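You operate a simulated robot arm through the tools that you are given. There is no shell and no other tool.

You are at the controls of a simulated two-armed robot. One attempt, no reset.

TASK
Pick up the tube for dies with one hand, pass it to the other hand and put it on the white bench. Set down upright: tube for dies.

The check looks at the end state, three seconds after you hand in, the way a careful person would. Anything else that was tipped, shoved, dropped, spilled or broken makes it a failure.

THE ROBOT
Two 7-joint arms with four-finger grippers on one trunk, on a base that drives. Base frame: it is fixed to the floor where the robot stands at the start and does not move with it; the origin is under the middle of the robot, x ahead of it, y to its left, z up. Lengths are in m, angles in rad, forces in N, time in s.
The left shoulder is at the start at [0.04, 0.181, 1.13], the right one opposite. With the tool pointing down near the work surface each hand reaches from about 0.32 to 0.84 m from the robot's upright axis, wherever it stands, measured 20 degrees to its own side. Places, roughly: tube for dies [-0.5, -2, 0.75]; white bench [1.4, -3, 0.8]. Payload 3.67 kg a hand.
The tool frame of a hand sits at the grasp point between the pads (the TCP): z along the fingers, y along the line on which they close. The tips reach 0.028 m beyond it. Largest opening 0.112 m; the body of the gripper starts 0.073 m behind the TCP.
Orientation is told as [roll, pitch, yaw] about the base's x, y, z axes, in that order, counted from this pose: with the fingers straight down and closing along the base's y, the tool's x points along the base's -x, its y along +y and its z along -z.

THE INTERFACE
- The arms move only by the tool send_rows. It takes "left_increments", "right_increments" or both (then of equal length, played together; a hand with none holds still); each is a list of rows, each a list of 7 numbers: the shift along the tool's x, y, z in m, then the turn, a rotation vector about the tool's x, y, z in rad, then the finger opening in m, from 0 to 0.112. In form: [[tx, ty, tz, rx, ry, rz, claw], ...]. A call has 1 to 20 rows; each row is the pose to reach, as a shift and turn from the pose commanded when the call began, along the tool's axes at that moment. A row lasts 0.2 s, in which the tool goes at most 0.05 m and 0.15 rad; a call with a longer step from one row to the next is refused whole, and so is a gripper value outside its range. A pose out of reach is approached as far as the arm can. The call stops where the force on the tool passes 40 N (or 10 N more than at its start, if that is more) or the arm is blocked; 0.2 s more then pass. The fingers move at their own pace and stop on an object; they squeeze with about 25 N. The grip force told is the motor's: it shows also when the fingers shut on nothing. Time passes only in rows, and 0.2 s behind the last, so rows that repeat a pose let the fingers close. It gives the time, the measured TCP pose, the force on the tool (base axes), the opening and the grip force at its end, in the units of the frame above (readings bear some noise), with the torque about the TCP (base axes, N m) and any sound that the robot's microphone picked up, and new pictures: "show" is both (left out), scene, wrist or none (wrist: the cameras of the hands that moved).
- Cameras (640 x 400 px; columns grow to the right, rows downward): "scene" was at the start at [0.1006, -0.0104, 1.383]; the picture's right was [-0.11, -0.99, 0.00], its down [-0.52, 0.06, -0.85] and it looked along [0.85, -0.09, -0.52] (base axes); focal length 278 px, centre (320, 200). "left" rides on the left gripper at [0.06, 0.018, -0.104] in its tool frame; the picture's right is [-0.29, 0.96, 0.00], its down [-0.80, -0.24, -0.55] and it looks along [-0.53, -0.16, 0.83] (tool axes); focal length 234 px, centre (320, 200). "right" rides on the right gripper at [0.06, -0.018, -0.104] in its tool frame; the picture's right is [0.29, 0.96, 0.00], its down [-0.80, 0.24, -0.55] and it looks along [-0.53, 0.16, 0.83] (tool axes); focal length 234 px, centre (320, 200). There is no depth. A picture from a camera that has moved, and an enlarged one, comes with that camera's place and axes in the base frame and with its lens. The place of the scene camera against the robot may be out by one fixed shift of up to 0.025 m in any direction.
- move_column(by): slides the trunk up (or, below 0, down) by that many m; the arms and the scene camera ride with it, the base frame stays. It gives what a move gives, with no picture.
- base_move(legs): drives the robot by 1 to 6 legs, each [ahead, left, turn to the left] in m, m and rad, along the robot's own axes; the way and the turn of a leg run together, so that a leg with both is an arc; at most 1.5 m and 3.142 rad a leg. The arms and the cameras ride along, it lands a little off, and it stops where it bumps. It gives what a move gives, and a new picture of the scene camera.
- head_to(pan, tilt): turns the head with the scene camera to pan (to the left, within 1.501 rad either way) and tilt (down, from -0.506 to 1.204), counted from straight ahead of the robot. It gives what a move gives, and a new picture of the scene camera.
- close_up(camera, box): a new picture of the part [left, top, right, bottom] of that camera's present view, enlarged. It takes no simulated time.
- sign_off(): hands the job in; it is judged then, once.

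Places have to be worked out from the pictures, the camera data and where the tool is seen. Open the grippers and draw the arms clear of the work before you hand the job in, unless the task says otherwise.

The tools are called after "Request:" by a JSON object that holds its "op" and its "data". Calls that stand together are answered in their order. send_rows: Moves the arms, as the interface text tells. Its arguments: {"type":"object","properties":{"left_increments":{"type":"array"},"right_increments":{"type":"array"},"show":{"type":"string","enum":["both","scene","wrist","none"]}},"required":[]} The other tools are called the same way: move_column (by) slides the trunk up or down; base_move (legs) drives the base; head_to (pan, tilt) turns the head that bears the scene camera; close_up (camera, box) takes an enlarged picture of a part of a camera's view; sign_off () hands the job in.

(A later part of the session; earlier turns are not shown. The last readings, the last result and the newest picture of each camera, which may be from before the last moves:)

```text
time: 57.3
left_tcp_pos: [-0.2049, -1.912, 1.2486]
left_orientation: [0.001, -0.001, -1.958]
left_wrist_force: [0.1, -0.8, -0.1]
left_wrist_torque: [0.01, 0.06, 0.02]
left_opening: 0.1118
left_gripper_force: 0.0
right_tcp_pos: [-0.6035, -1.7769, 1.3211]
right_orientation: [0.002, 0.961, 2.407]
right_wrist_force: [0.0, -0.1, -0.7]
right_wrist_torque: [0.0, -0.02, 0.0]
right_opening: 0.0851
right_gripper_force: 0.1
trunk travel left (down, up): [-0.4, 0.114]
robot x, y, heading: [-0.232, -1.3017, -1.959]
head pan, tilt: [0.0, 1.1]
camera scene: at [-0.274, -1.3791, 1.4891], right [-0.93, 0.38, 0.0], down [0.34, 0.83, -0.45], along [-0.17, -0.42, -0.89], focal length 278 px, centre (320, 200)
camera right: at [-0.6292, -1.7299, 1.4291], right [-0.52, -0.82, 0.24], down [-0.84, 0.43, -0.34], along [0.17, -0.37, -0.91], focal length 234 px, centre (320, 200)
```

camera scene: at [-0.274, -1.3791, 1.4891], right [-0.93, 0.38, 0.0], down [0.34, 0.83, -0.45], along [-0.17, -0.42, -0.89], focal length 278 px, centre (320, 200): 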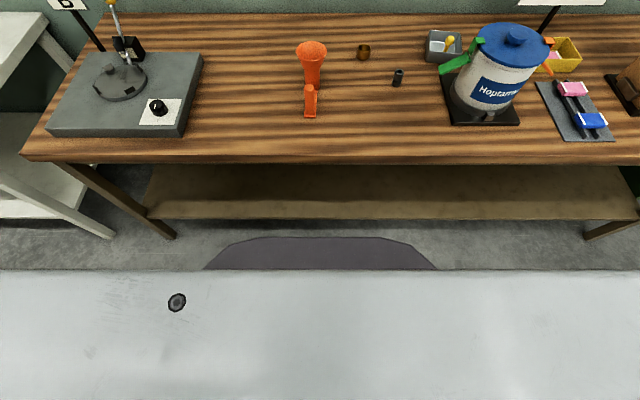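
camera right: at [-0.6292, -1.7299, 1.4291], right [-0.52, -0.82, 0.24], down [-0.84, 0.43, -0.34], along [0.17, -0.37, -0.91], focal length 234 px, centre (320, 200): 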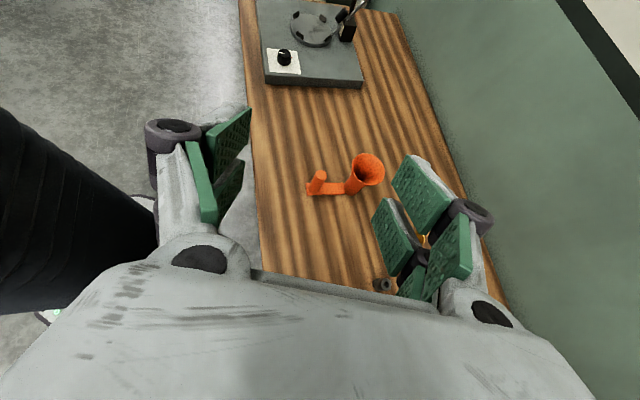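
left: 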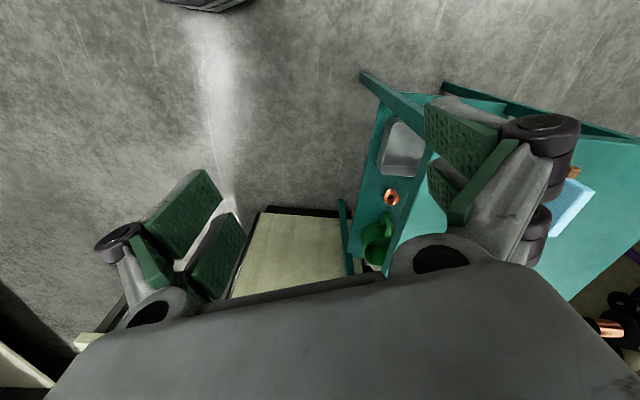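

The wrist camera sees the tube clearly. I zoom in there to fix its place with the calibrated wrist camera.

Request:
{"op": "close_up", "data": {"camera": "right", "box": [270, 130, 430, 230]}}

```text
4.00 times, centred on (350, 180) of right
camera zoom: at [-0.6292, -1.7299, 1.4291], right [-0.52, -0.82, 0.24], down [-0.84, 0.43, -0.34], along [0.17, -0.37, -0.91], focal length 937 px, centre (200, 280)
```

zoom: 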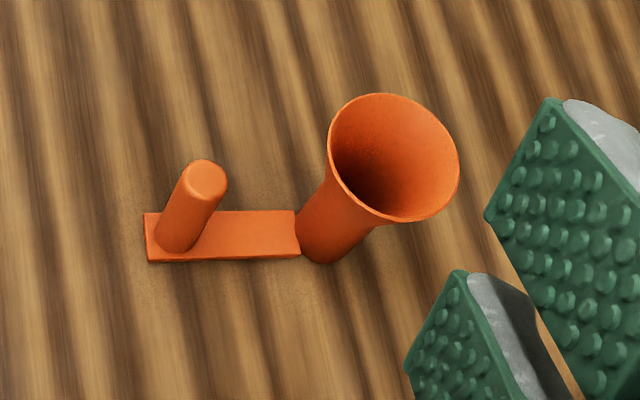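

Wrist-camera rays put the tube axis near (-0.532, -2.063) and the post near (-0.488, -1.965), agreeing with the scene camera. I move the hand to a point up and behind the grasp (z≈1.15).

Request:
{"op": "send_rows", "data": {"right_increments": [[-0.0107, 0.0235, 0.0274, 0, 0, 0, 0.085], [-0.0213, 0.047, 0.0547, 0, 0, 0, 0.085], [-0.032, 0.0705, 0.0821, 0, 0, 0, 0.085], [-0.0427, 0.0939, 0.1095, 0, 0, 0, 0.085], [-0.0534, 0.1174, 0.1369, 0, 0, 0, 0.085], [-0.064, 0.1409, 0.1642, 0, 0, 0, 0.085], [-0.0747, 0.1644, 0.1916, 0, 0, 0, 0.085], [-0.0747, 0.1644, 0.1916, 0, 0, 0, 0.085]], "show": "both"}}

Request:
{"op": "close_up", "data": {"camera": "right", "box": [220, 80, 460, 230]}}

```text
time: 59.1
left_tcp_pos: [-0.2037, -1.9097, 1.2481]
left_orientation: [0.0, -0.002, -1.959]
left_wrist_force: [1.1, 0.5, -0.3]
left_wrist_torque: [0.01, 0.04, -0.05]
left_opening: 0.112
left_gripper_force: 0.1
right_tcp_pos: [-0.6286, -1.9548, 1.1582]
right_orientation: [0.002, 0.963, 2.408]
right_wrist_force: [0.2, -0.7, 0.5]
right_wrist_torque: [-0.02, 0.04, -0.01]
right_opening: 0.0848
right_gripper_force: 0.1
right hand out of reach, approached as far as the arm can: row 7, 8
trunk travel left (down, up): [-0.4, 0.114]
robot x, y, heading: [-0.2343, -1.3005, -1.963]
head pan, tilt: [0.0, 1.1]
camera scene: at [-0.2744, -1.3778, 1.4892], right [-0.93, 0.38, 0.0], down [0.34, 0.82, -0.45], along [-0.17, -0.42, -0.89], focal length 278 px, centre (320, 200)
camera right: at [-0.6546, -1.9075, 1.266], right [-0.52, -0.82, 0.24], down [-0.84, 0.43, -0.34], along [0.17, -0.37, -0.91], focal length 234 px, centre (320, 200)
```

scene: 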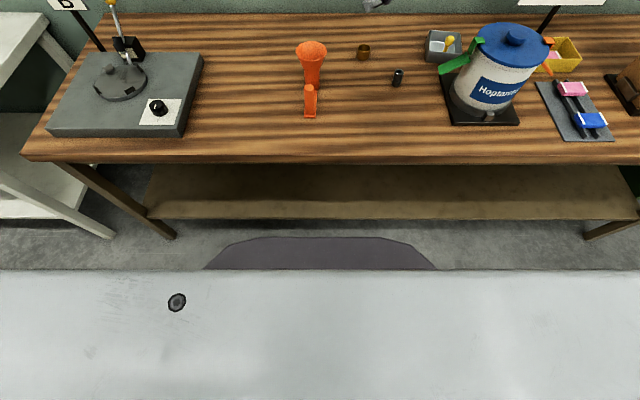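
right: 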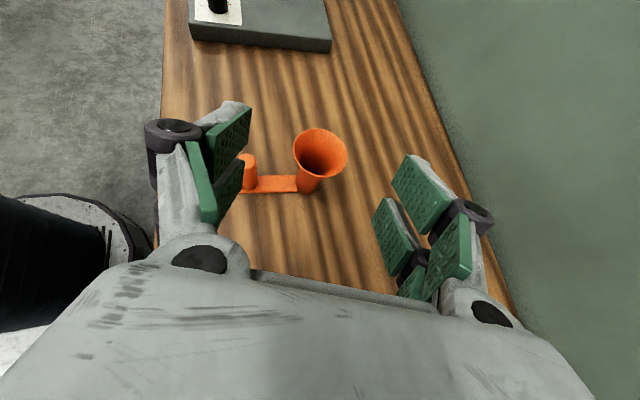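

```text
2.67 times, centred on (340, 155) of right
camera zoom: at [-0.6546, -1.9075, 1.266], right [-0.52, -0.82, 0.24], down [-0.84, 0.43, -0.34], along [0.17, -0.37, -0.91], focal length 624 px, centre (267, 320)
```

zoom: 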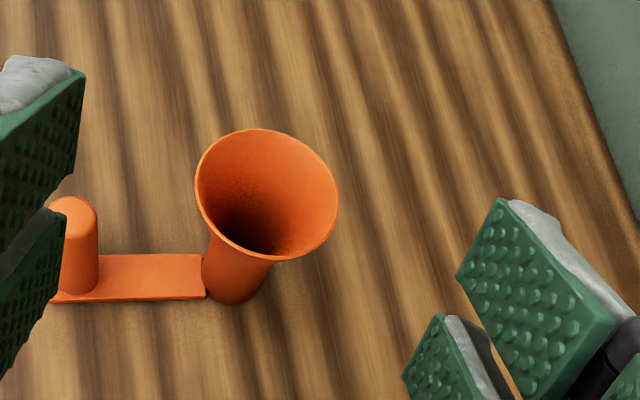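

Forward reach ran out by a few cm. The bench legs and shelf are set back (≈0.61 m from my axis vs my base front ≈0.44), so I creep 0.09 m closer with the hands high.

Request:
{"op": "base_move", "data": {"legs": [[0.09, 0, 0]]}}

Request:
{"op": "close_up", "data": {"camera": "right", "box": [160, 80, 400, 230]}}

```text
time: 60.2
left_tcp_pos: [-0.2399, -1.9936, 1.2511]
left_orientation: [0.001, -0.001, -1.96]
left_wrist_force: [0.4, -0.3, -0.4]
left_wrist_torque: [-0.03, 0.01, -0.01]
left_opening: 0.1123
left_gripper_force: 0.0
right_tcp_pos: [-0.6637, -2.0368, 1.1591]
right_orientation: [0.006, 0.963, 2.405]
right_wrist_force: [0.5, 0.3, -0.6]
right_wrist_torque: [0.02, -0.03, -0.01]
right_opening: 0.0851
right_gripper_force: 0.0
trunk travel left (down, up): [-0.4, 0.114]
robot x, y, heading: [-0.2661, -1.3836, -1.958]
head pan, tilt: [0.0, 1.1]
camera scene: at [-0.3085, -1.4617, 1.4892], right [-0.93, 0.38, 0.0], down [0.34, 0.82, -0.45], along [-0.17, -0.42, -0.89], focal length 278 px, centre (320, 200)
```

scene: 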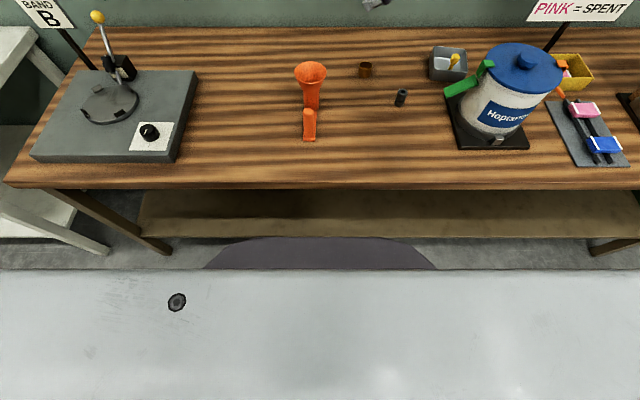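

```text
2.67 times, centred on (280, 155) of right
camera zoom: at [-0.6897, -1.9905, 1.2665], right [-0.52, -0.82, 0.24], down [-0.84, 0.43, -0.34], along [0.17, -0.37, -0.91], focal length 624 px, centre (427, 320)
```

zoom: 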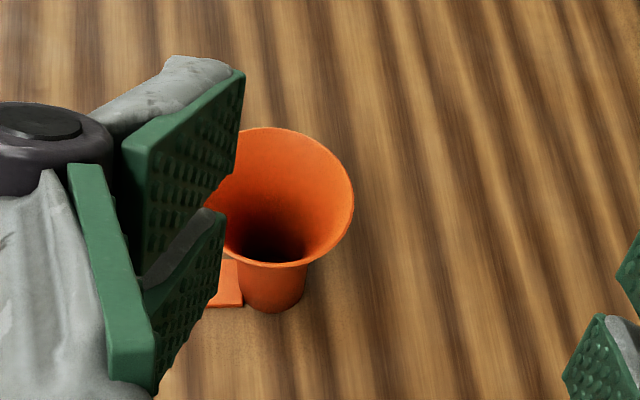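

Triangulating the two wrist views: funnel rim centre (-0.526, -2.083, 0.946), bench top z≈0.822 (scene camera reads about 3 cm high), post (-0.478, -1.980). I descend to a pre-grasp 0.14 m behind the tube along the finger direction.

Request:
{"op": "send_rows", "data": {"right_increments": [[-0.0279, -0.0096, 0.0218, 0, 0, 0, 0.085], [-0.0557, -0.0191, 0.0436, 0, 0, 0, 0.085], [-0.0836, -0.0287, 0.0655, 0, 0, 0, 0.085], [-0.1115, -0.0383, 0.0873, 0, 0, 0, 0.085], [-0.1393, -0.0478, 0.1091, 0, 0, 0, 0.085], [-0.1672, -0.0574, 0.1309, 0, 0, 0, 0.085], [-0.1672, -0.0574, 0.1309, 0, 0, 0, 0.085]], "show": "both"}}

Request:
{"op": "close_up", "data": {"camera": "right", "box": [160, 50, 480, 250]}}

```text
time: 61.8
left_tcp_pos: [-0.2411, -1.9938, 1.2497]
left_orientation: [0.001, -0.001, -1.962]
left_wrist_force: [0.5, 0.3, 0.2]
left_wrist_torque: [-0.03, 0.0, 0.04]
left_opening: 0.112
left_gripper_force: 0.1
right_tcp_pos: [-0.6268, -1.953, 0.9931]
right_orientation: [0.003, 0.961, 2.407]
right_wrist_force: [0.2, -0.9, -0.6]
right_wrist_torque: [0.01, 0.02, 0.01]
right_opening: 0.0851
right_gripper_force: 0.1
right hand out of reach, approached as far as the arm can: row 1, 2, 3, 4, 5, 6, 7
trunk travel left (down, up): [-0.4, 0.114]
robot x, y, heading: [-0.2689, -1.3854, -1.958]
head pan, tilt: [0.0, 1.1]
camera scene: at [-0.3087, -1.4624, 1.4892], right [-0.93, 0.38, 0.0], down [0.34, 0.82, -0.45], along [-0.17, -0.42, -0.89], focal length 278 px, centre (320, 200)
camera right: at [-0.6517, -1.9059, 1.101], right [-0.52, -0.82, 0.24], down [-0.84, 0.44, -0.34], along [0.17, -0.37, -0.91], focal length 234 px, centre (320, 200)
```

scene: 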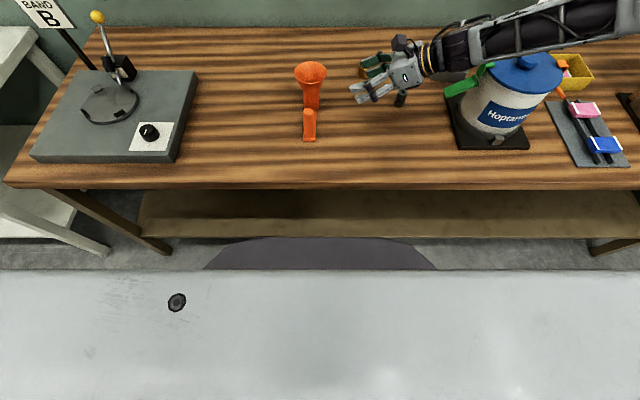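
right: 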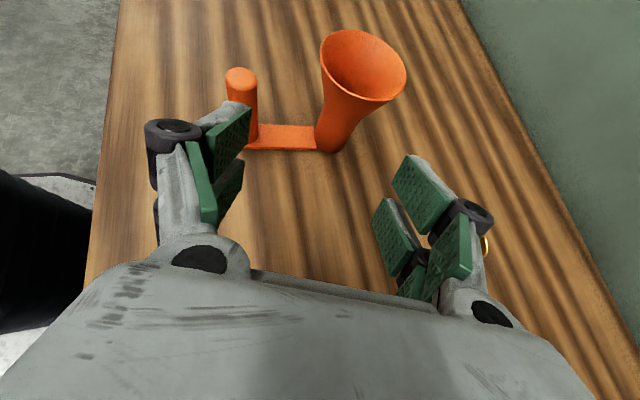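

```text
2.00 times, centred on (320, 150) of right
camera zoom: at [-0.6517, -1.9059, 1.101], right [-0.52, -0.82, 0.24], down [-0.84, 0.44, -0.34], along [0.17, -0.37, -0.91], focal length 468 px, centre (320, 300)
```

zoom: 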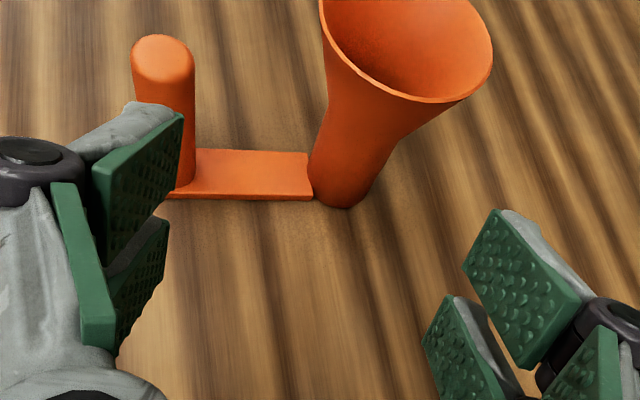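

With the hand so sideways the arm runs out of reach when low and its forearm passes over the hopper. I raise it and swing the approach 20° more frontal (about 50° left of my forward).

Request:
{"op": "send_rows", "data": {"right_increments": [[0.0328, 0, -0.0229, 0, 0, 0, 0.085], [0.0656, 0, -0.0458, 0, 0, 0, 0.085], [0.0984, 0, -0.0687, 0, 0, 0, 0.085], [0.0984, 0, -0.0687, -0.0957, 0, 0.0668, 0.085], [0.0984, 0, -0.0687, -0.1913, 0, 0.1337, 0.085], [0.0984, 0, -0.0687, -0.287, 0, 0.2005, 0.085], [0.0984, 0, -0.0687, -0.287, 0, 0.2005, 0.085]], "show": "both"}}

```text
time: 63.4
left_tcp_pos: [-0.2397, -1.9952, 1.249]
left_orientation: [-0.002, -0.003, -1.96]
left_wrist_force: [0.4, -0.7, 0.6]
left_wrist_torque: [-0.02, 0.0, -0.03]
left_opening: 0.1122
left_gripper_force: 0.0
right_tcp_pos: [-0.6262, -1.9503, 1.1135]
right_orientation: [0.003, 0.961, 2.053]
right_wrist_force: [-0.3, 0.1, 0.4]
right_wrist_torque: [0.0, 0.0, 0.01]
right_opening: 0.0852
right_gripper_force: 0.0
trunk travel left (down, up): [-0.4, 0.114]
robot x, y, heading: [-0.268, -1.388, -1.959]
head pan, tilt: [0.0, 1.1]
camera scene: at [-0.3094, -1.4628, 1.4891], right [-0.93, 0.38, 0.0], down [0.34, 0.82, -0.45], along [-0.17, -0.42, -0.89], focal length 278 px, centre (320, 200)
camera right: at [-0.6342, -1.898, 1.2218], right [-0.77, -0.59, 0.24], down [-0.63, 0.7, -0.34], along [0.03, -0.41, -0.91], focal length 234 px, centre (320, 200)
```

scene: 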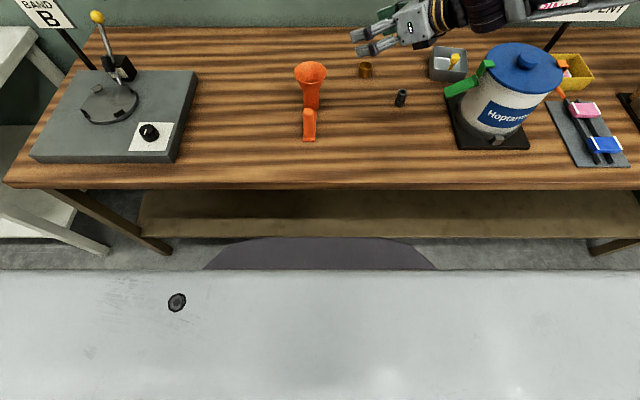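
right: 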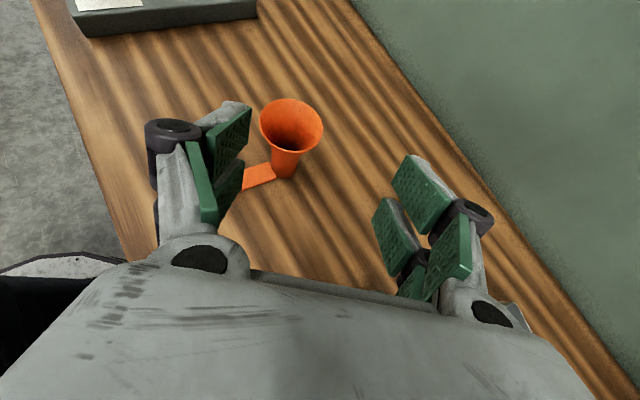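

At 50° approach the pose is reachable here. I descend to the new pre-grasp point 0.13 m behind the tube.

Request:
{"op": "send_rows", "data": {"right_increments": [[-0.0224, -0.0053, 0.0281, 0, 0, 0, 0.085], [-0.0447, -0.0105, 0.0562, 0, 0, 0, 0.085], [-0.0671, -0.0158, 0.0842, 0, 0, 0, 0.085], [-0.0894, -0.021, 0.1123, 0, 0, 0, 0.085], [-0.1118, -0.0263, 0.1404, 0, 0, 0, 0.085], [-0.1118, -0.0263, 0.1404, 0, 0, 0, 0.085]], "show": "both"}}

```text
time: 64.8
left_tcp_pos: [-0.2406, -1.9957, 1.2475]
left_orientation: [-0.001, -0.002, -1.961]
left_wrist_force: [0.7, -0.3, -0.9]
left_wrist_torque: [-0.01, 0.0, -0.02]
left_opening: 0.1119
left_gripper_force: 0.2
right_tcp_pos: [-0.5907, -1.952, 0.9745]
right_orientation: [0.003, 0.961, 2.056]
right_wrist_force: [0.0, -1.2, -0.5]
right_wrist_torque: [0.01, -0.02, -0.02]
right_opening: 0.0852
right_gripper_force: 0.0
right hand out of reach, approached as far as the arm can: row 3, 4, 5, 6
trunk travel left (down, up): [-0.4, 0.114]
robot x, y, heading: [-0.2714, -1.3852, -1.959]
head pan, tilt: [0.0, 1.1]
camera scene: at [-0.3088, -1.463, 1.4891], right [-0.93, 0.38, 0.0], down [0.34, 0.82, -0.45], along [-0.17, -0.42, -0.89], focal length 278 px, centre (320, 200)
camera right: at [-0.5991, -1.8986, 1.0821], right [-0.77, -0.59, 0.24], down [-0.64, 0.69, -0.34], along [0.03, -0.41, -0.91], focal length 234 px, centre (320, 200)
```

scene: 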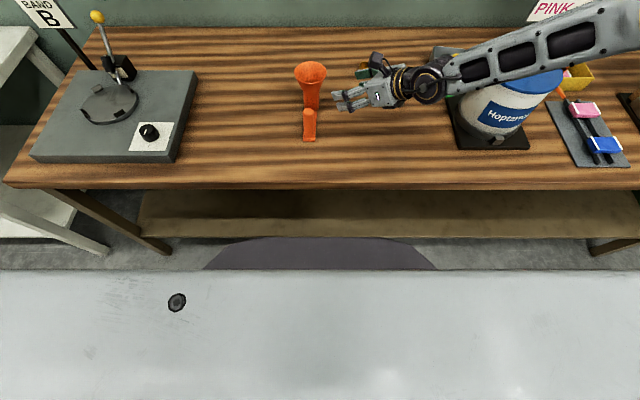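
right: 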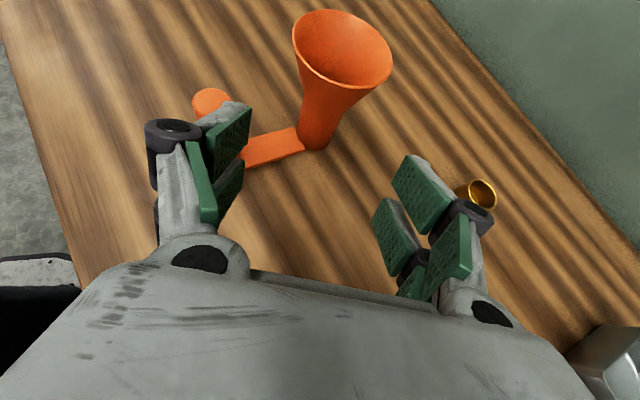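

Reach again runs out when low, because the hand points too far sideways relative to the arm. Better: lift, back off, shift right and turn my base ~0.5 rad left so the same approach to the tube becomes nearly straight ahead and the forearm stays clear of the hopper.

Request:
{"op": "send_rows", "data": {"right_increments": [[0.0328, 0, -0.0229, 0, 0, 0, 0.085], [0.0656, 0, -0.0458, 0, 0, 0, 0.085], [0.0984, 0, -0.0687, 0, 0, 0, 0.085], [0.123, 0, -0.0859, 0, 0, 0, 0.085]], "show": "none"}}

Request:
{"op": "move_column", "data": {"by": 0.1}}

Request:
{"op": "base_move", "data": {"legs": [[-0.12, 0, 0], [0, -0.3, 0], [0, 0, 0.5]]}}

```text
time: 65.8
left_tcp_pos: [-0.2401, -1.9933, 1.2501]
left_orientation: [-0.001, -0.002, -1.959]
left_wrist_force: [0.6, 0.4, 0.6]
left_wrist_torque: [-0.03, 0.04, 0.0]
left_opening: 0.1121
left_gripper_force: 0.1
right_tcp_pos: [-0.587, -1.9512, 1.1245]
right_orientation: [0.004, 0.962, 2.054]
right_wrist_force: [0.7, 0.7, 0.8]
right_wrist_torque: [-0.02, 0.05, -0.01]
right_opening: 0.0852
right_gripper_force: 0.1
trunk travel left (down, up): [-0.4, 0.114]
robot x, y, heading: [-0.2677, -1.381, -1.962]
head pan, tilt: [0.0, 1.1]
```

```text
time: 67.1
left_tcp_pos: [-0.2401, -1.9949, 1.3498]
left_orientation: [0.001, -0.003, -1.96]
left_wrist_force: [0.5, 0.2, -0.1]
left_wrist_torque: [-0.03, -0.01, 0.01]
left_opening: 0.1118
left_gripper_force: 0.0
right_tcp_pos: [-0.5871, -1.952, 1.2238]
right_orientation: [0.001, 0.96, 2.059]
right_wrist_force: [-0.2, -0.1, -0.5]
right_wrist_torque: [-0.02, 0.0, -0.02]
right_opening: 0.0849
right_gripper_force: 0.0
trunk travel left (down, up): [-0.5, 0.014]
robot x, y, heading: [-0.2674, -1.3865, -1.956]
head pan, tilt: [0.0, 1.1]
```

```text
time: 71.7
left_tcp_pos: [-0.1916, -1.6791, 1.3492]
left_orientation: [-0.002, -0.003, -1.465]
left_wrist_force: [-0.5, 0.8, 0.7]
left_wrist_torque: [0.0, -0.02, 0.0]
left_opening: 0.1121
left_gripper_force: 0.1
right_tcp_pos: [-0.5177, -1.8071, 1.2245]
right_orientation: [0.002, 0.96, 2.554]
right_wrist_force: [-0.1, 0.0, 0.4]
right_wrist_torque: [-0.02, -0.01, -0.03]
right_opening: 0.085
right_gripper_force: 0.1
trunk travel left (down, up): [-0.5, 0.014]
robot x, y, heading: [-0.5051, -1.157, -1.462]
head pan, tilt: [0.0, 1.1]
camera scene: at [-0.508, -1.2407, 1.5896], right [-0.99, -0.11, 0.0], down [-0.1, 0.89, -0.45], along [0.05, -0.45, -0.89], focal length 278 px, centre (320, 200)
```

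scene: 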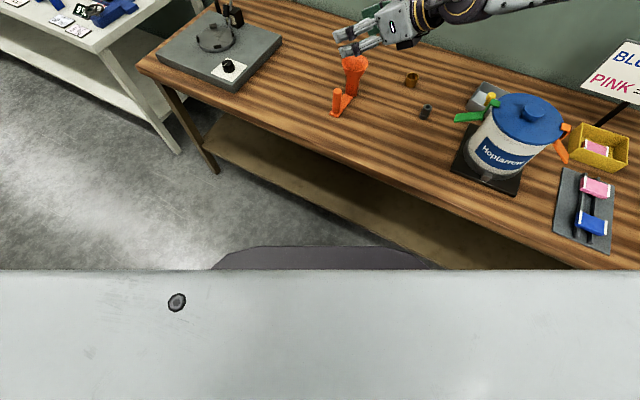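

Now the tube lies about 0.92 m ahead and 0.12 m right in my frame. I turn the hand back to the wanted approach direction while bringing it over the pre-grasp point at z≈1.10.

Request:
{"op": "send_rows", "data": {"right_increments": [[-0.0126, 0.0301, 0.0182, -0.0683, 0, 0.0477, 0.085], [-0.0251, 0.0603, 0.0365, -0.1367, 0, 0.0955, 0.085], [-0.0377, 0.0904, 0.0547, -0.205, 0, 0.1432, 0.085], [-0.0503, 0.1205, 0.0729, -0.2733, 0, 0.1909, 0.085], [-0.0628, 0.1507, 0.0912, -0.3417, 0, 0.2387, 0.085], [-0.0754, 0.1808, 0.1094, -0.41, 0, 0.2864, 0.085], [-0.0754, 0.1808, 0.1094, -0.41, 0, 0.2864, 0.085]], "show": "both"}}

```text
time: 73.3
left_tcp_pos: [-0.1917, -1.6797, 1.3485]
left_orientation: [0.0, 0.001, -1.463]
left_wrist_force: [-0.6, -0.2, -0.8]
left_wrist_torque: [0.03, 0.02, -0.01]
left_opening: 0.1122
left_gripper_force: 0.2
right_tcp_pos: [-0.6064, -1.9515, 1.1282]
right_orientation: [0.003, 0.961, 2.05]
right_wrist_force: [0.2, 0.0, 0.4]
right_wrist_torque: [0.03, 0.01, 0.0]
right_opening: 0.085
right_gripper_force: 0.1
right hand out of reach, approached as far as the arm can: row 2, 5, 6, 7
trunk travel left (down, up): [-0.5, 0.014]
robot x, y, heading: [-0.5072, -1.1589, -1.466]
head pan, tilt: [0.0, 1.1]
camera scene: at [-0.5068, -1.2415, 1.5896], right [-0.99, -0.11, 0.0], down [-0.1, 0.89, -0.45], along [0.05, -0.45, -0.89], focal length 278 px, centre (320, 200)
camera right: at [-0.6142, -1.8986, 1.237], right [-0.77, -0.59, 0.24], down [-0.63, 0.7, -0.34], along [0.03, -0.41, -0.91], focal length 234 px, centre (320, 200)
```

scene: 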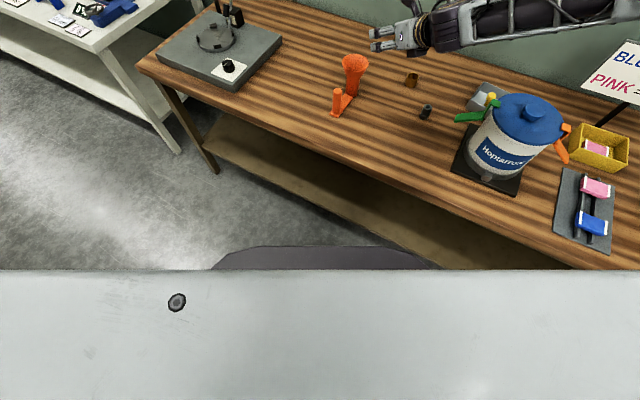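
right: 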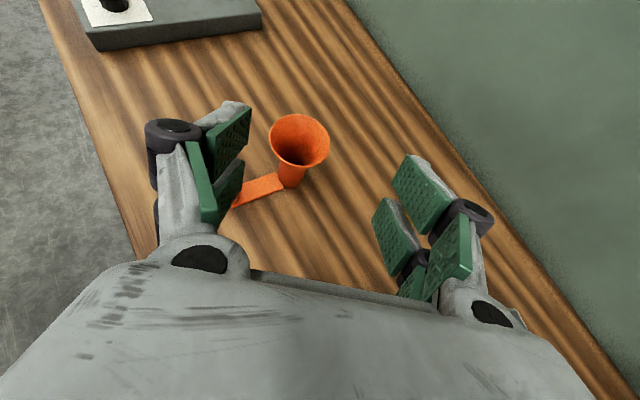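

The camera-up posture keeps the elbow stuck out. Since the approach is now only ~21° left of my forward, the camera-below posture (natural wrist side) should reach better, so I back off, point the hand down, and turn it back to the natural side.

Request:
{"op": "send_rows", "data": {"right_increments": [[0, 0, -0.04, 0, 0, 0, 0.085], [0, 0, -0.08, 0, 0, 0, 0.085], [0, 0, -0.12, 0, 0, 0, 0.085], [0, 0, -0.12, 0, -0.14, 0, 0.085], [0, 0, -0.12, 0, -0.28, 0, 0.085], [0, 0, -0.12, 0, -0.42, 0, 0.085], [0, 0, -0.12, 0, -0.56, 0, 0.085], [0, 0, -0.12, 0, -0.7, 0, 0.085], [0, 0, -0.12, 0, -0.84, 0, 0.085], [0, 0, -0.12, 0, -0.96, 0, 0.085]], "show": "none"}}

Request:
{"op": "send_rows", "data": {"right_increments": [[0, 0, 0, 0, 0, -0.14, 0.085], [0, 0, 0, 0, 0, -0.28, 0.085], [0, 0, 0, 0, 0, -0.42, 0.085], [0, 0, 0, 0, 0, -0.56, 0.085], [0, 0, 0, 0, 0, -0.7, 0.085], [0, 0, 0, 0, 0, -0.84, 0.085], [0, 0, 0, 0, 0, -0.98, 0.085], [0, 0, 0, 0, 0, -1.12, 0.085], [0, 0, 0, 0, 0, -1.26, 0.085], [0, 0, 0, 0, 0, -1.4, 0.085], [0, 0, 0, 0, 0, -1.54, 0.085], [0, 0, 0, 0, 0, -1.68, 0.085], [0, 0, 0, 0, 0, -1.82, 0.085], [0, 0, 0, 0, 0, -1.96, 0.085], [0, 0, 0, 0, 0, -2.1, 0.085], [0, 0, 0, 0, 0, -2.24, 0.085], [0, 0, 0, 0, 0, -2.38, 0.085], [0, 0, 0, 0, 0, -2.52, 0.085], [0, 0, 0, 0, 0, -2.66, 0.085], [0, 0, 0, 0, 0, -2.77, 0.085]], "show": "scene"}}

```text
time: 75.5
left_tcp_pos: [-0.1933, -1.6805, 1.35]
left_orientation: [0.0, 0.002, -1.463]
left_wrist_force: [0.1, 0.2, -0.3]
left_wrist_torque: [0.05, -0.02, 0.02]
left_opening: 0.1121
left_gripper_force: 0.0
right_tcp_pos: [-0.6606, -1.8509, 1.199]
right_orientation: [-0.001, 0.003, 2.051]
right_wrist_force: [-0.6, 0.0, -0.5]
right_wrist_torque: [0.03, -0.01, 0.01]
right_opening: 0.0848
right_gripper_force: 0.1
right hand out of reach, approached as far as the arm can: row 5, 10
trunk travel left (down, up): [-0.5, 0.014]
robot x, y, heading: [-0.5092, -1.1584, -1.463]
head pan, tilt: [0.0, 1.1]
```

```text
time: 79.7
left_tcp_pos: [-0.1922, -1.679, 1.3509]
left_orientation: [0.0, -0.001, -1.461]
left_wrist_force: [0.0, 0.9, -0.2]
left_wrist_torque: [0.0, -0.04, -0.02]
left_opening: 0.112
left_gripper_force: 0.1
right_tcp_pos: [-0.6605, -1.8494, 1.1994]
right_orientation: [0.002, -0.007, -1.46]
right_wrist_force: [-0.2, -0.1, 0.3]
right_wrist_torque: [-0.05, -0.01, -0.04]
right_opening: 0.085
right_gripper_force: 0.1
right hand out of reach, approached as far as the arm can: row 1, 2, 3, 4, 5, 6, 7, 8, 9, 10, 11, 12, 13, 14, 15, 16, 17
trunk travel left (down, up): [-0.5, 0.014]
robot x, y, heading: [-0.5104, -1.1577, -1.461]
head pan, tilt: [0.0, 1.1]
camera scene: at [-0.5077, -1.2405, 1.5896], right [-0.99, -0.11, 0.0], down [-0.1, 0.89, -0.45], along [0.05, -0.45, -0.89], focal length 278 px, centre (320, 200)
```

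scene: 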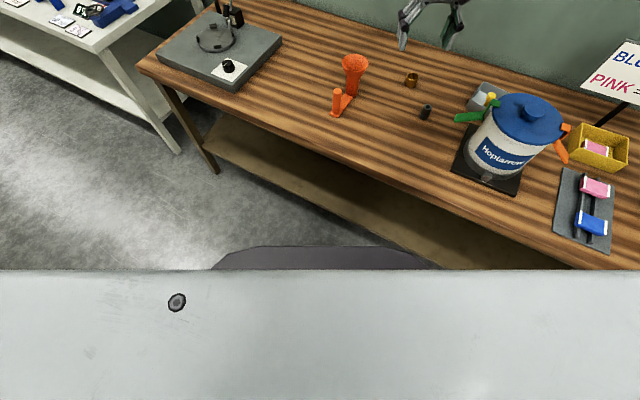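

The hand is back at neutral pointing down. Now I yaw it 0.37 rad left and tilt the fingers forward (40° below horizontal), camera below.

Request:
{"op": "send_rows", "data": {"right_increments": [[0, 0, 0, 0, 0, -0.124, 0.085], [0, 0, 0, 0, 0, -0.248, 0.085], [0, 0, 0, 0, 0, -0.372, 0.085], [0, 0, 0, 0, 0, -0.372, 0.085]], "show": "none"}}

Request:
{"op": "send_rows", "data": {"right_increments": [[0, 0, 0, 0, -0.14, 0, 0.085], [0, 0, 0, 0, -0.28, 0, 0.085], [0, 0, 0, 0, -0.42, 0, 0.085], [0, 0, 0, 0, -0.56, 0, 0.085], [0, 0, 0, 0, -0.7, 0, 0.085], [0, 0, 0, 0, -0.8, 0, 0.085], [0, 0, 0, 0, -0.873, 0, 0.085], [0, 0, 0, 0, -0.873, 0, 0.085]], "show": "both"}}

```text
time: 80.7
left_tcp_pos: [-0.1912, -1.68, 1.3499]
left_orientation: [0.0, -0.002, -1.462]
left_wrist_force: [1.0, -1.4, 0.0]
left_wrist_torque: [-0.03, 0.03, 0.0]
left_opening: 0.1121
left_gripper_force: 0.0
right_tcp_pos: [-0.6597, -1.8496, 1.1998]
right_orientation: [-0.001, -0.004, -1.09]
right_wrist_force: [0.0, -0.4, -0.8]
right_wrist_torque: [-0.02, 0.01, 0.0]
right_opening: 0.0848
right_gripper_force: 0.1
trunk travel left (down, up): [-0.5, 0.014]
robot x, y, heading: [-0.5095, -1.1589, -1.464]
head pan, tilt: [0.0, 1.1]
```

```text
time: 82.5
left_tcp_pos: [-0.1911, -1.6793, 1.3502]
left_orientation: [-0.001, -0.003, -1.463]
left_wrist_force: [0.3, -0.4, 0.0]
left_wrist_torque: [0.0, 0.02, 0.02]
left_opening: 0.1118
left_gripper_force: 0.0
right_tcp_pos: [-0.66, -1.8508, 1.1995]
right_orientation: [-0.001, -0.875, -1.089]
right_wrist_force: [-0.9, -0.2, -0.5]
right_wrist_torque: [0.03, 0.01, -0.01]
right_opening: 0.0851
right_gripper_force: 0.1
trunk travel left (down, up): [-0.5, 0.014]
robot x, y, heading: [-0.5082, -1.1548, -1.462]
head pan, tilt: [0.0, 1.1]
camera scene: at [-0.5071, -1.2406, 1.5896], right [-0.99, -0.11, 0.0], down [-0.1, 0.89, -0.45], along [0.05, -0.45, -0.89], focal length 278 px, centre (320, 200)
camera right: at [-0.7305, -1.7542, 1.2209], right [0.76, 0.61, -0.22], down [0.25, 0.04, 0.97], along [0.59, -0.79, -0.13], focal length 234 px, centre (320, 200)
```

scene: 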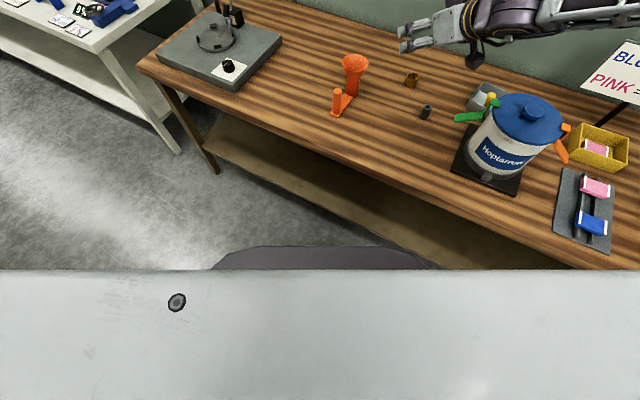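
right: 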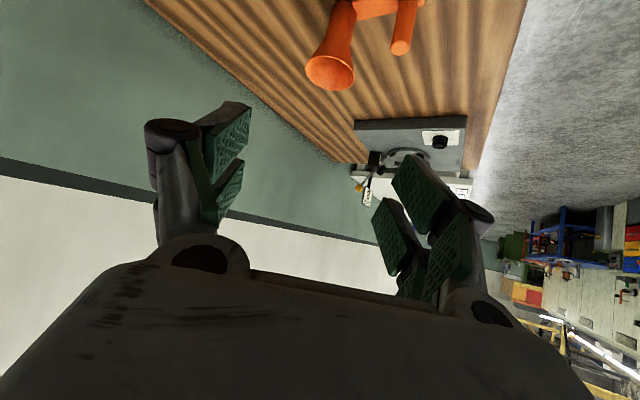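

The orientation is reached without trouble. I move to a hover point above the pre-grasp (z≈1.10) to check the reach there.

Request:
{"op": "send_rows", "data": {"right_increments": [[-0.0054, 0.0021, 0.0375, 0, 0, 0, 0.085], [-0.0108, 0.0042, 0.075, 0, 0, 0, 0.085], [-0.0161, 0.0063, 0.1126, 0, 0, 0, 0.085], [-0.0215, 0.0084, 0.1501, 0, 0, 0, 0.085], [-0.0269, 0.0105, 0.1876, 0, 0, 0, 0.085], [-0.0269, 0.0105, 0.1876, 0, 0, 0, 0.085]], "show": "both"}}

```text
time: 83.9
left_tcp_pos: [-0.1912, -1.6808, 1.3502]
left_orientation: [0.001, -0.002, -1.462]
left_wrist_force: [-0.7, -0.3, 0.1]
left_wrist_torque: [-0.03, 0.01, -0.02]
left_opening: 0.1119
left_gripper_force: 0.2
right_tcp_pos: [-0.6029, -1.9486, 1.1304]
right_orientation: [-0.003, -0.874, -1.09]
right_wrist_force: [0.3, 0.8, 0.2]
right_wrist_torque: [0.03, 0.01, -0.04]
right_opening: 0.0847
right_gripper_force: 0.1
right hand out of reach, approached as far as the arm can: row 4, 5, 6
trunk travel left (down, up): [-0.5, 0.014]
robot x, y, heading: [-0.5037, -1.1542, -1.461]
head pan, tilt: [0.0, 1.1]
camera scene: at [-0.5067, -1.2408, 1.5896], right [-0.99, -0.11, 0.0], down [-0.1, 0.89, -0.45], along [0.05, -0.45, -0.89], focal length 278 px, centre (320, 200)
camera right: at [-0.6751, -1.8526, 1.1509], right [0.76, 0.61, -0.22], down [0.25, 0.04, 0.97], along [0.59, -0.79, -0.13], focal length 234 px, centre (320, 200)
```

scene: 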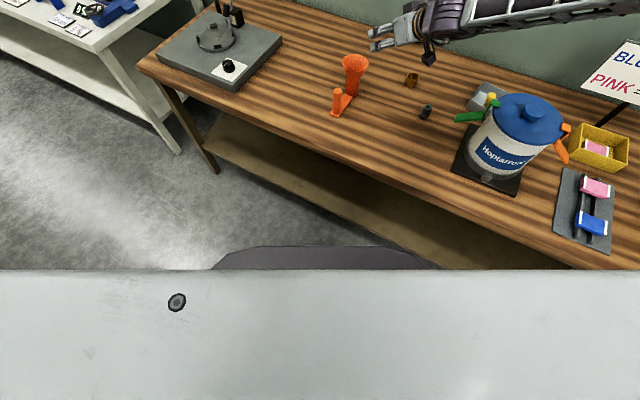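
right: 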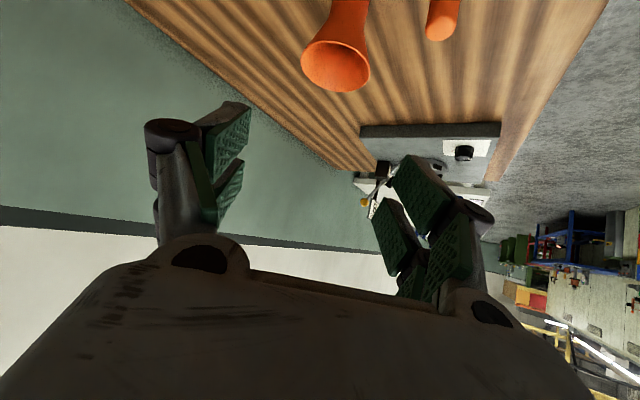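

The forward limit is an arm-posture limit, same either way. Before choosing a different scheme I look at the white bench to see where free space is.

Request:
{"op": "send_rows", "data": {"right_increments": [[0, 0, -0.04, 0, 0, 0, 0.085], [0, 0, -0.08, 0, 0, 0, 0.085], [0, 0, -0.12, 0, 0, 0, 0.085], [0, 0, -0.12, 0, 0.14, 0, 0.085], [0, 0, -0.12, 0, 0.28, 0, 0.085], [0, 0, -0.12, 0, 0.42, 0, 0.085], [0, 0, -0.12, 0, 0.56, 0, 0.085], [0, 0, -0.12, 0, 0.7, 0, 0.085], [0, 0, -0.12, 0, 0.8, 0, 0.085], [0, 0, -0.12, 0, 0.874, 0, 0.085]], "show": "none"}}

Request:
{"op": "head_to", "data": {"pan": 0.75, "tilt": 0.5}}

Request:
{"op": "close_up", "data": {"camera": "scene", "box": [200, 80, 440, 230]}}

```text
time: 86.1
left_tcp_pos: [-0.1906, -1.6788, 1.35]
left_orientation: [0.0, 0.0, -1.461]
left_wrist_force: [-0.1, 0.4, -0.5]
left_wrist_torque: [0.0, 0.04, 0.0]
left_opening: 0.1121
left_gripper_force: 0.1
right_tcp_pos: [-0.6568, -1.848, 1.2112]
right_orientation: [-0.002, -0.003, -1.092]
right_wrist_force: [0.3, 0.4, 0.2]
right_wrist_torque: [0.0, 0.0, -0.02]
right_opening: 0.0852
right_gripper_force: 0.1
right hand out of reach, approached as far as the arm can: row 10
trunk travel left (down, up): [-0.5, 0.014]
robot x, y, heading: [-0.5059, -1.1616, -1.465]
head pan, tilt: [0.0, 1.1]
```

```text
time: 87.2
left_tcp_pos: [-0.1908, -1.6794, 1.3496]
left_orientation: [0.001, -0.002, -1.461]
left_wrist_force: [-0.4, -0.1, -0.3]
left_wrist_torque: [0.03, 0.02, -0.01]
left_opening: 0.1119
left_gripper_force: 0.0
right_tcp_pos: [-0.6568, -1.8494, 1.2098]
right_orientation: [0.0, -0.006, -1.091]
right_wrist_force: [-0.3, 0.3, -0.7]
right_wrist_torque: [0.02, -0.01, -0.01]
right_opening: 0.0849
right_gripper_force: 0.2
trunk travel left (down, up): [-0.5, 0.014]
robot x, y, heading: [-0.5052, -1.1551, -1.468]
head pan, tilt: [0.75, 0.499]
camera scene: at [-0.4453, -1.2375, 1.6373], right [-0.65, -0.76, 0.0], down [-0.36, 0.31, -0.88], along [0.66, -0.57, -0.48], focal length 278 px, centre (320, 200)
```

scene: 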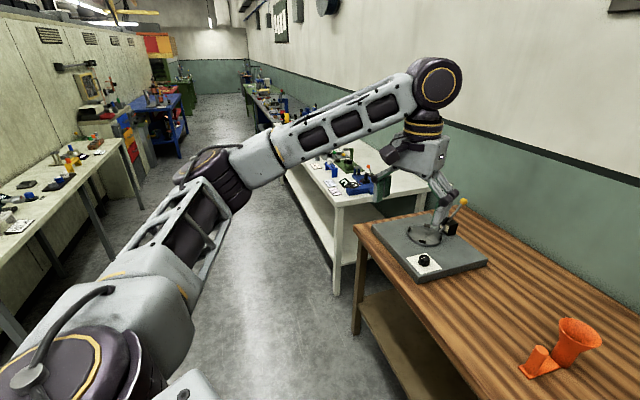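

```text
2.67 times, centred on (320, 155) of scene
camera zoom: at [-0.4453, -1.2375, 1.6373], right [-0.65, -0.76, 0.0], down [-0.36, 0.31, -0.88], along [0.66, -0.57, -0.48], focal length 740 px, centre (320, 320)
```

zoom: 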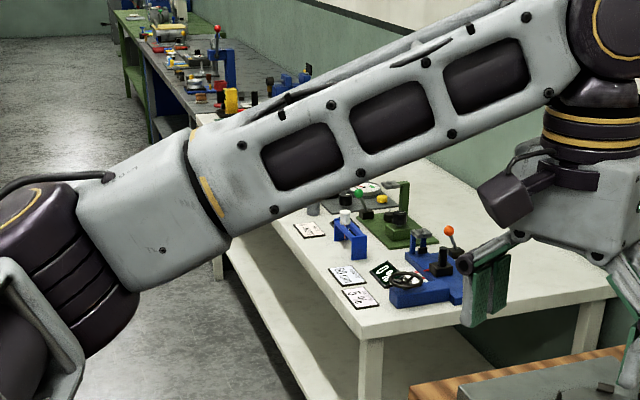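

The white bench looks free near its right-front end. I turn square to the benches and slide left along the aisle to inspect that area from close up, arms staying high above everything.

Request:
{"op": "base_move", "data": {"legs": [[-0.05, 0, 0], [0, 0, -0.49], [0, 1.35, 0]]}}

Request:
{"op": "head_to", "data": {"pan": 0.0, "tilt": 0.8}}

```text
time: 96.0
left_tcp_pos: [0.7313, -2.2202, 1.3493]
left_orientation: [0.001, -0.001, -1.971]
left_wrist_force: [-0.3, 0.3, -1.2]
left_wrist_torque: [-0.03, -0.04, -0.01]
left_opening: 0.112
left_gripper_force: 0.0
right_tcp_pos: [0.2422, -2.142, 1.2096]
right_orientation: [0.0, -0.004, -1.599]
right_wrist_force: [0.2, -0.4, -0.5]
right_wrist_torque: [-0.05, 0.01, -0.02]
right_opening: 0.0851
right_gripper_force: 0.1
trunk travel left (down, up): [-0.5, 0.014]
robot x, y, heading: [0.7063, -1.6086, -1.972]
head pan, tilt: [0.75, 0.499]
camera scene: at [0.7234, -1.7149, 1.6374], right [-0.94, -0.34, 0.0], down [-0.16, 0.45, -0.88], along [0.3, -0.82, -0.48], focal length 278 px, centre (320, 200)
```

scene: 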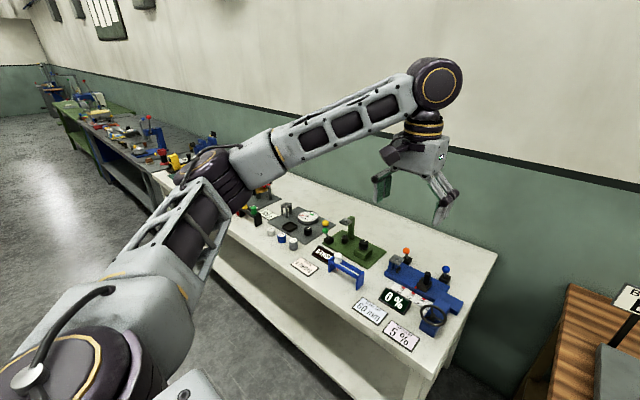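

```text
time: 97.1
left_tcp_pos: [0.7306, -2.2202, 1.349]
left_orientation: [0.0, -0.001, -1.97]
left_wrist_force: [-0.2, -0.4, 0.5]
left_wrist_torque: [-0.01, -0.02, 0.01]
left_opening: 0.1121
left_gripper_force: 0.0
right_tcp_pos: [0.2427, -2.1421, 1.2092]
right_orientation: [0.001, -0.007, -1.598]
right_wrist_force: [-0.4, 0.6, 0.3]
right_wrist_torque: [0.06, 0.01, -0.01]
right_opening: 0.0851
right_gripper_force: 0.0
trunk travel left (down, up): [-0.5, 0.014]
robot x, y, heading: [0.7069, -1.6098, -1.969]
head pan, tilt: [0.0, 0.799]
camera scene: at [0.6612, -1.704, 1.6114], right [-0.92, 0.39, 0.0], down [0.28, 0.66, -0.7], along [-0.27, -0.64, -0.72], focal length 278 px, centre (320, 200)
```

scene: 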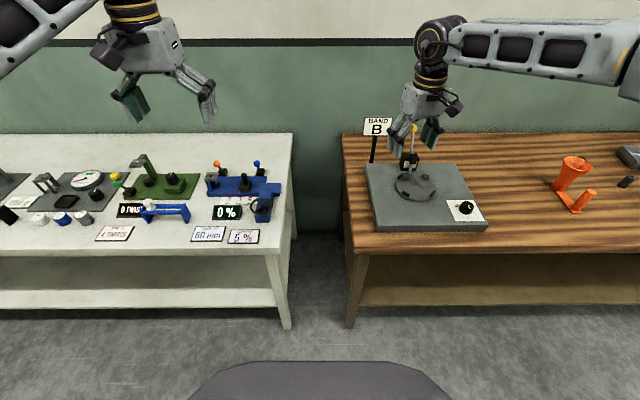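

I zoom in on the white bench to see exactly where free patches are.

Request:
{"op": "close_up", "data": {"camera": "scene", "box": [80, 120, 320, 270]}}

Request:
{"op": "close_up", "data": {"camera": "scene", "box": [0, 120, 240, 270]}}

Request:
{"op": "head_to", "data": {"pan": 0.7, "tilt": 0.8}}

```text
2.67 times, centred on (200, 195) of scene
camera zoom: at [0.6612, -1.704, 1.6114], right [-0.92, 0.39, 0.0], down [0.28, 0.66, -0.7], along [-0.27, -0.64, -0.72], focal length 740 px, centre (640, 213)
```

zoom: 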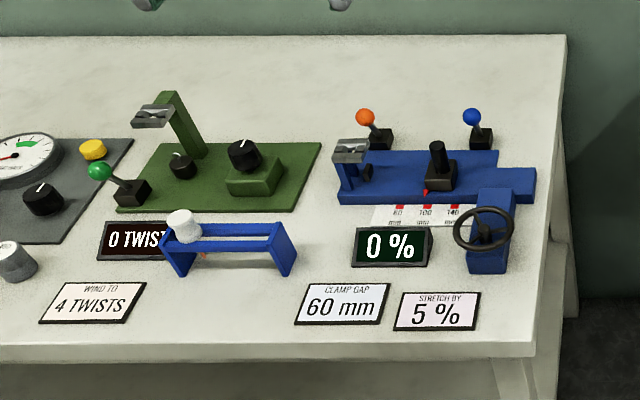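

```text
2.67 times, centred on (120, 195) of scene
camera zoom: at [0.6612, -1.704, 1.6114], right [-0.92, 0.39, 0.0], down [0.28, 0.66, -0.7], along [-0.27, -0.64, -0.72], focal length 740 px, centre (853, 213)
```

zoom: 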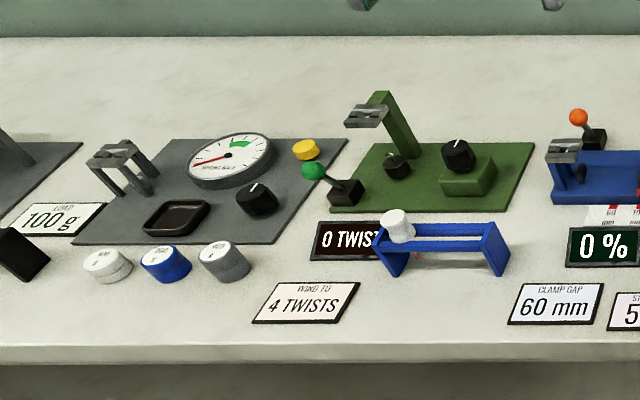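

```text
time: 98.2
left_tcp_pos: [0.7313, -2.2208, 1.35]
left_orientation: [0.0, -0.003, -1.97]
left_wrist_force: [0.0, -0.1, 0.1]
left_wrist_torque: [0.01, -0.01, -0.04]
left_opening: 0.112
left_gripper_force: 0.0
right_tcp_pos: [0.2427, -2.1436, 1.2099]
right_orientation: [0.0, -0.004, -1.598]
right_wrist_force: [-0.1, 0.4, 0.0]
right_wrist_torque: [0.0, 0.04, 0.02]
right_opening: 0.0846
right_gripper_force: 0.1
trunk travel left (down, up): [-0.5, 0.014]
robot x, y, heading: [0.7097, -1.6105, -1.974]
head pan, tilt: [0.7, 0.799]
camera scene: at [0.7165, -1.7068, 1.6114], right [-0.96, -0.3, 0.0], down [-0.21, 0.69, -0.7], along [0.21, -0.67, -0.72], focal length 278 px, centre (320, 200)
```

scene: 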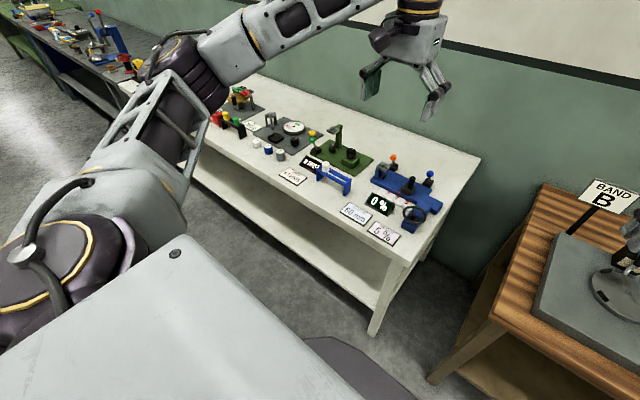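

The white bench has a free strip along its front: in front of the three weights, left of the "4 TWISTS" card, about 0.3 × 0.12 m. New plan: right hand picks the post from above, then in free air the left hand takes the tube body from the front (pointing ahead, tilted) and sets it down on that strip with the foot lying along the edge. I drive back to the wooden bench.

Request:
{"op": "base_move", "data": {"legs": [[0, -0.88, 0.014], [0.08, 0, 0]]}}

Request:
{"op": "head_to", "data": {"pan": 0.0, "tilt": 0.9}}

Request:
{"op": "send_rows", "data": {"right_increments": [[0, 0, 0, 0, 0, 0.14, 0.085], [0, 0, 0, 0, 0, 0.28, 0.085], [0, 0, 0, 0, 0, 0.42, 0.085], [0, 0, 0, 0, 0, 0.56, 0.085], [0, 0, 0, 0, 0, 0.7, 0.085], [0, 0, 0, 0, 0, 0.84, 0.085], [0, 0, 0, 0, 0, 0.98, 0.085], [0, 0, 0, 0, 0, 1.12, 0.085], [0, 0, 0, 0, 0, 1.26, 0.085], [0, 0, 0, 0, 0, 1.4, 0.085], [0, 0, 0, 0, 0, 1.54, 0.085], [0, 0, 0, 0, 0, 1.68, 0.07], [0, 0, 0, 0, 0, 1.82, 0.065], [0, 0, 0, 0, 0, 1.94, 0.065], [0, 0, 0, 0, 0, 1.94, 0.065]], "show": "both"}}

```text
time: 103.7
left_tcp_pos: [-0.108, -1.9526, 1.3523]
left_orientation: [0.001, -0.009, -1.949]
left_wrist_force: [0.7, 0.4, 0.3]
left_wrist_torque: [-0.04, 0.0, -0.05]
left_opening: 0.1121
left_gripper_force: 0.0
right_tcp_pos: [-0.5985, -1.8847, 1.2137]
right_orientation: [-0.001, -0.008, -1.576]
right_wrist_force: [0.0, 0.4, 0.1]
right_wrist_torque: [-0.05, 0.01, -0.01]
right_opening: 0.0848
right_gripper_force: 0.1
trunk travel left (down, up): [-0.5, 0.014]
robot x, y, heading: [-0.1463, -1.3486, -1.953]
head pan, tilt: [0.7, 0.799]
camera scene: at [-0.1338, -1.4372, 1.6118], right [-0.95, -0.32, 0.0], down [-0.23, 0.68, -0.7], along [0.22, -0.66, -0.71], focal length 278 px, centre (320, 200)
```

scene: 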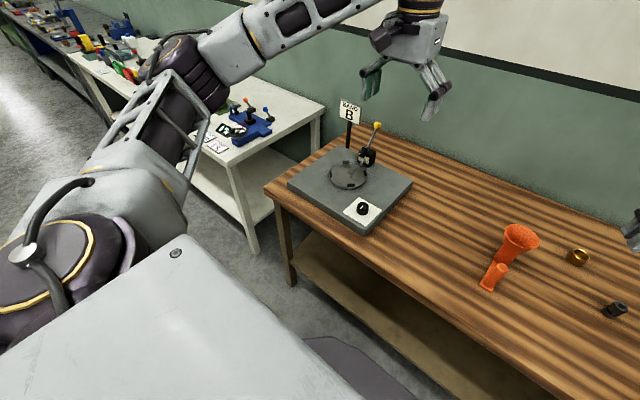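

```text
time: 104.8
left_tcp_pos: [-0.1101, -1.9554, 1.3505]
left_orientation: [-0.001, -0.003, -1.948]
left_wrist_force: [0.1, 0.5, 0.9]
left_wrist_torque: [-0.01, 0.01, -0.03]
left_opening: 0.1119
left_gripper_force: 0.1
right_tcp_pos: [-0.6005, -1.8882, 1.2101]
right_orientation: [0.0, -0.006, -1.575]
right_wrist_force: [0.2, -0.1, 0.3]
right_wrist_torque: [0.0, 0.0, -0.03]
right_opening: 0.0849
right_gripper_force: 0.0
trunk travel left (down, up): [-0.5, 0.014]
robot x, y, heading: [-0.1435, -1.3466, -1.952]
head pan, tilt: [0.0, 0.901]
camera scene: at [-0.1894, -1.436, 1.6036], right [-0.93, 0.37, 0.0], down [0.29, 0.73, -0.62], along [-0.23, -0.58, -0.78], focal length 278 px, centre (320, 200)
```

scene: 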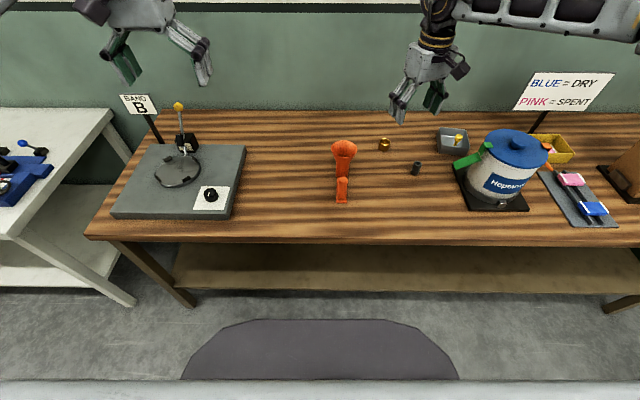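

```text
time: 108.0
left_tcp_pos: [-0.1107, -1.957, 1.3495]
left_orientation: [0.001, 0.0, -1.948]
left_wrist_force: [0.0, 0.6, -0.6]
left_wrist_torque: [-0.02, 0.0, -0.04]
left_opening: 0.1118
left_gripper_force: 0.1
right_tcp_pos: [-0.6012, -1.8892, 1.2102]
right_orientation: [0.005, 0.0, 2.765]
right_wrist_force: [0.1, 0.6, 1.0]
right_wrist_torque: [-0.02, 0.0, 0.06]
right_opening: 0.0648
right_gripper_force: 0.1
trunk travel left (down, up): [-0.5, 0.014]
robot x, y, heading: [-0.1429, -1.343, -1.954]
head pan, tilt: [0.0, 0.901]
camera scene: at [-0.1901, -1.4374, 1.6035], right [-0.93, 0.37, 0.0], down [0.29, 0.73, -0.62], along [-0.23, -0.58, -0.78], focal length 278 px, centre (320, 200)
camera right: at [-0.5394, -1.8953, 1.3139], right [-0.08, -1.0, 0.01], down [-0.83, 0.07, 0.55], along [-0.55, 0.04, -0.83], focal length 234 px, centre (320, 200)
```

scene: 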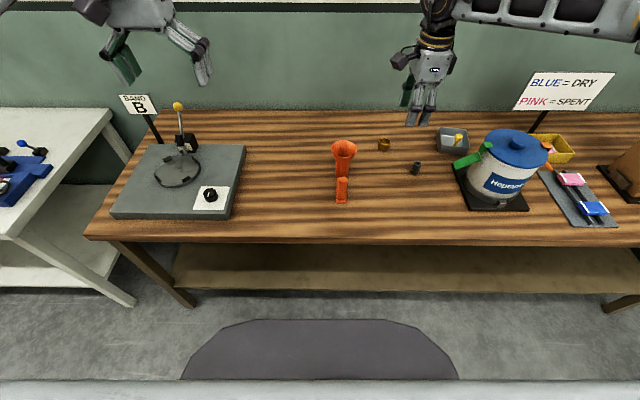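
right: 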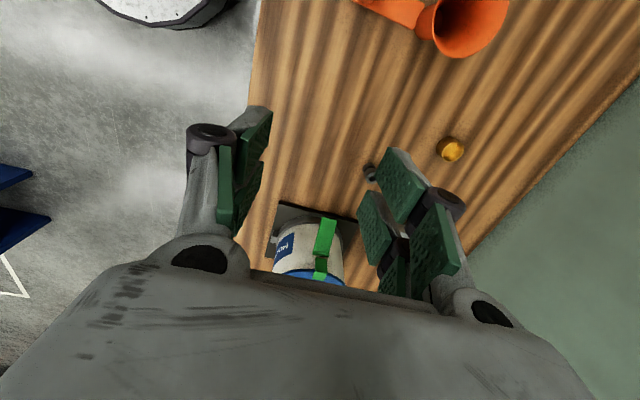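

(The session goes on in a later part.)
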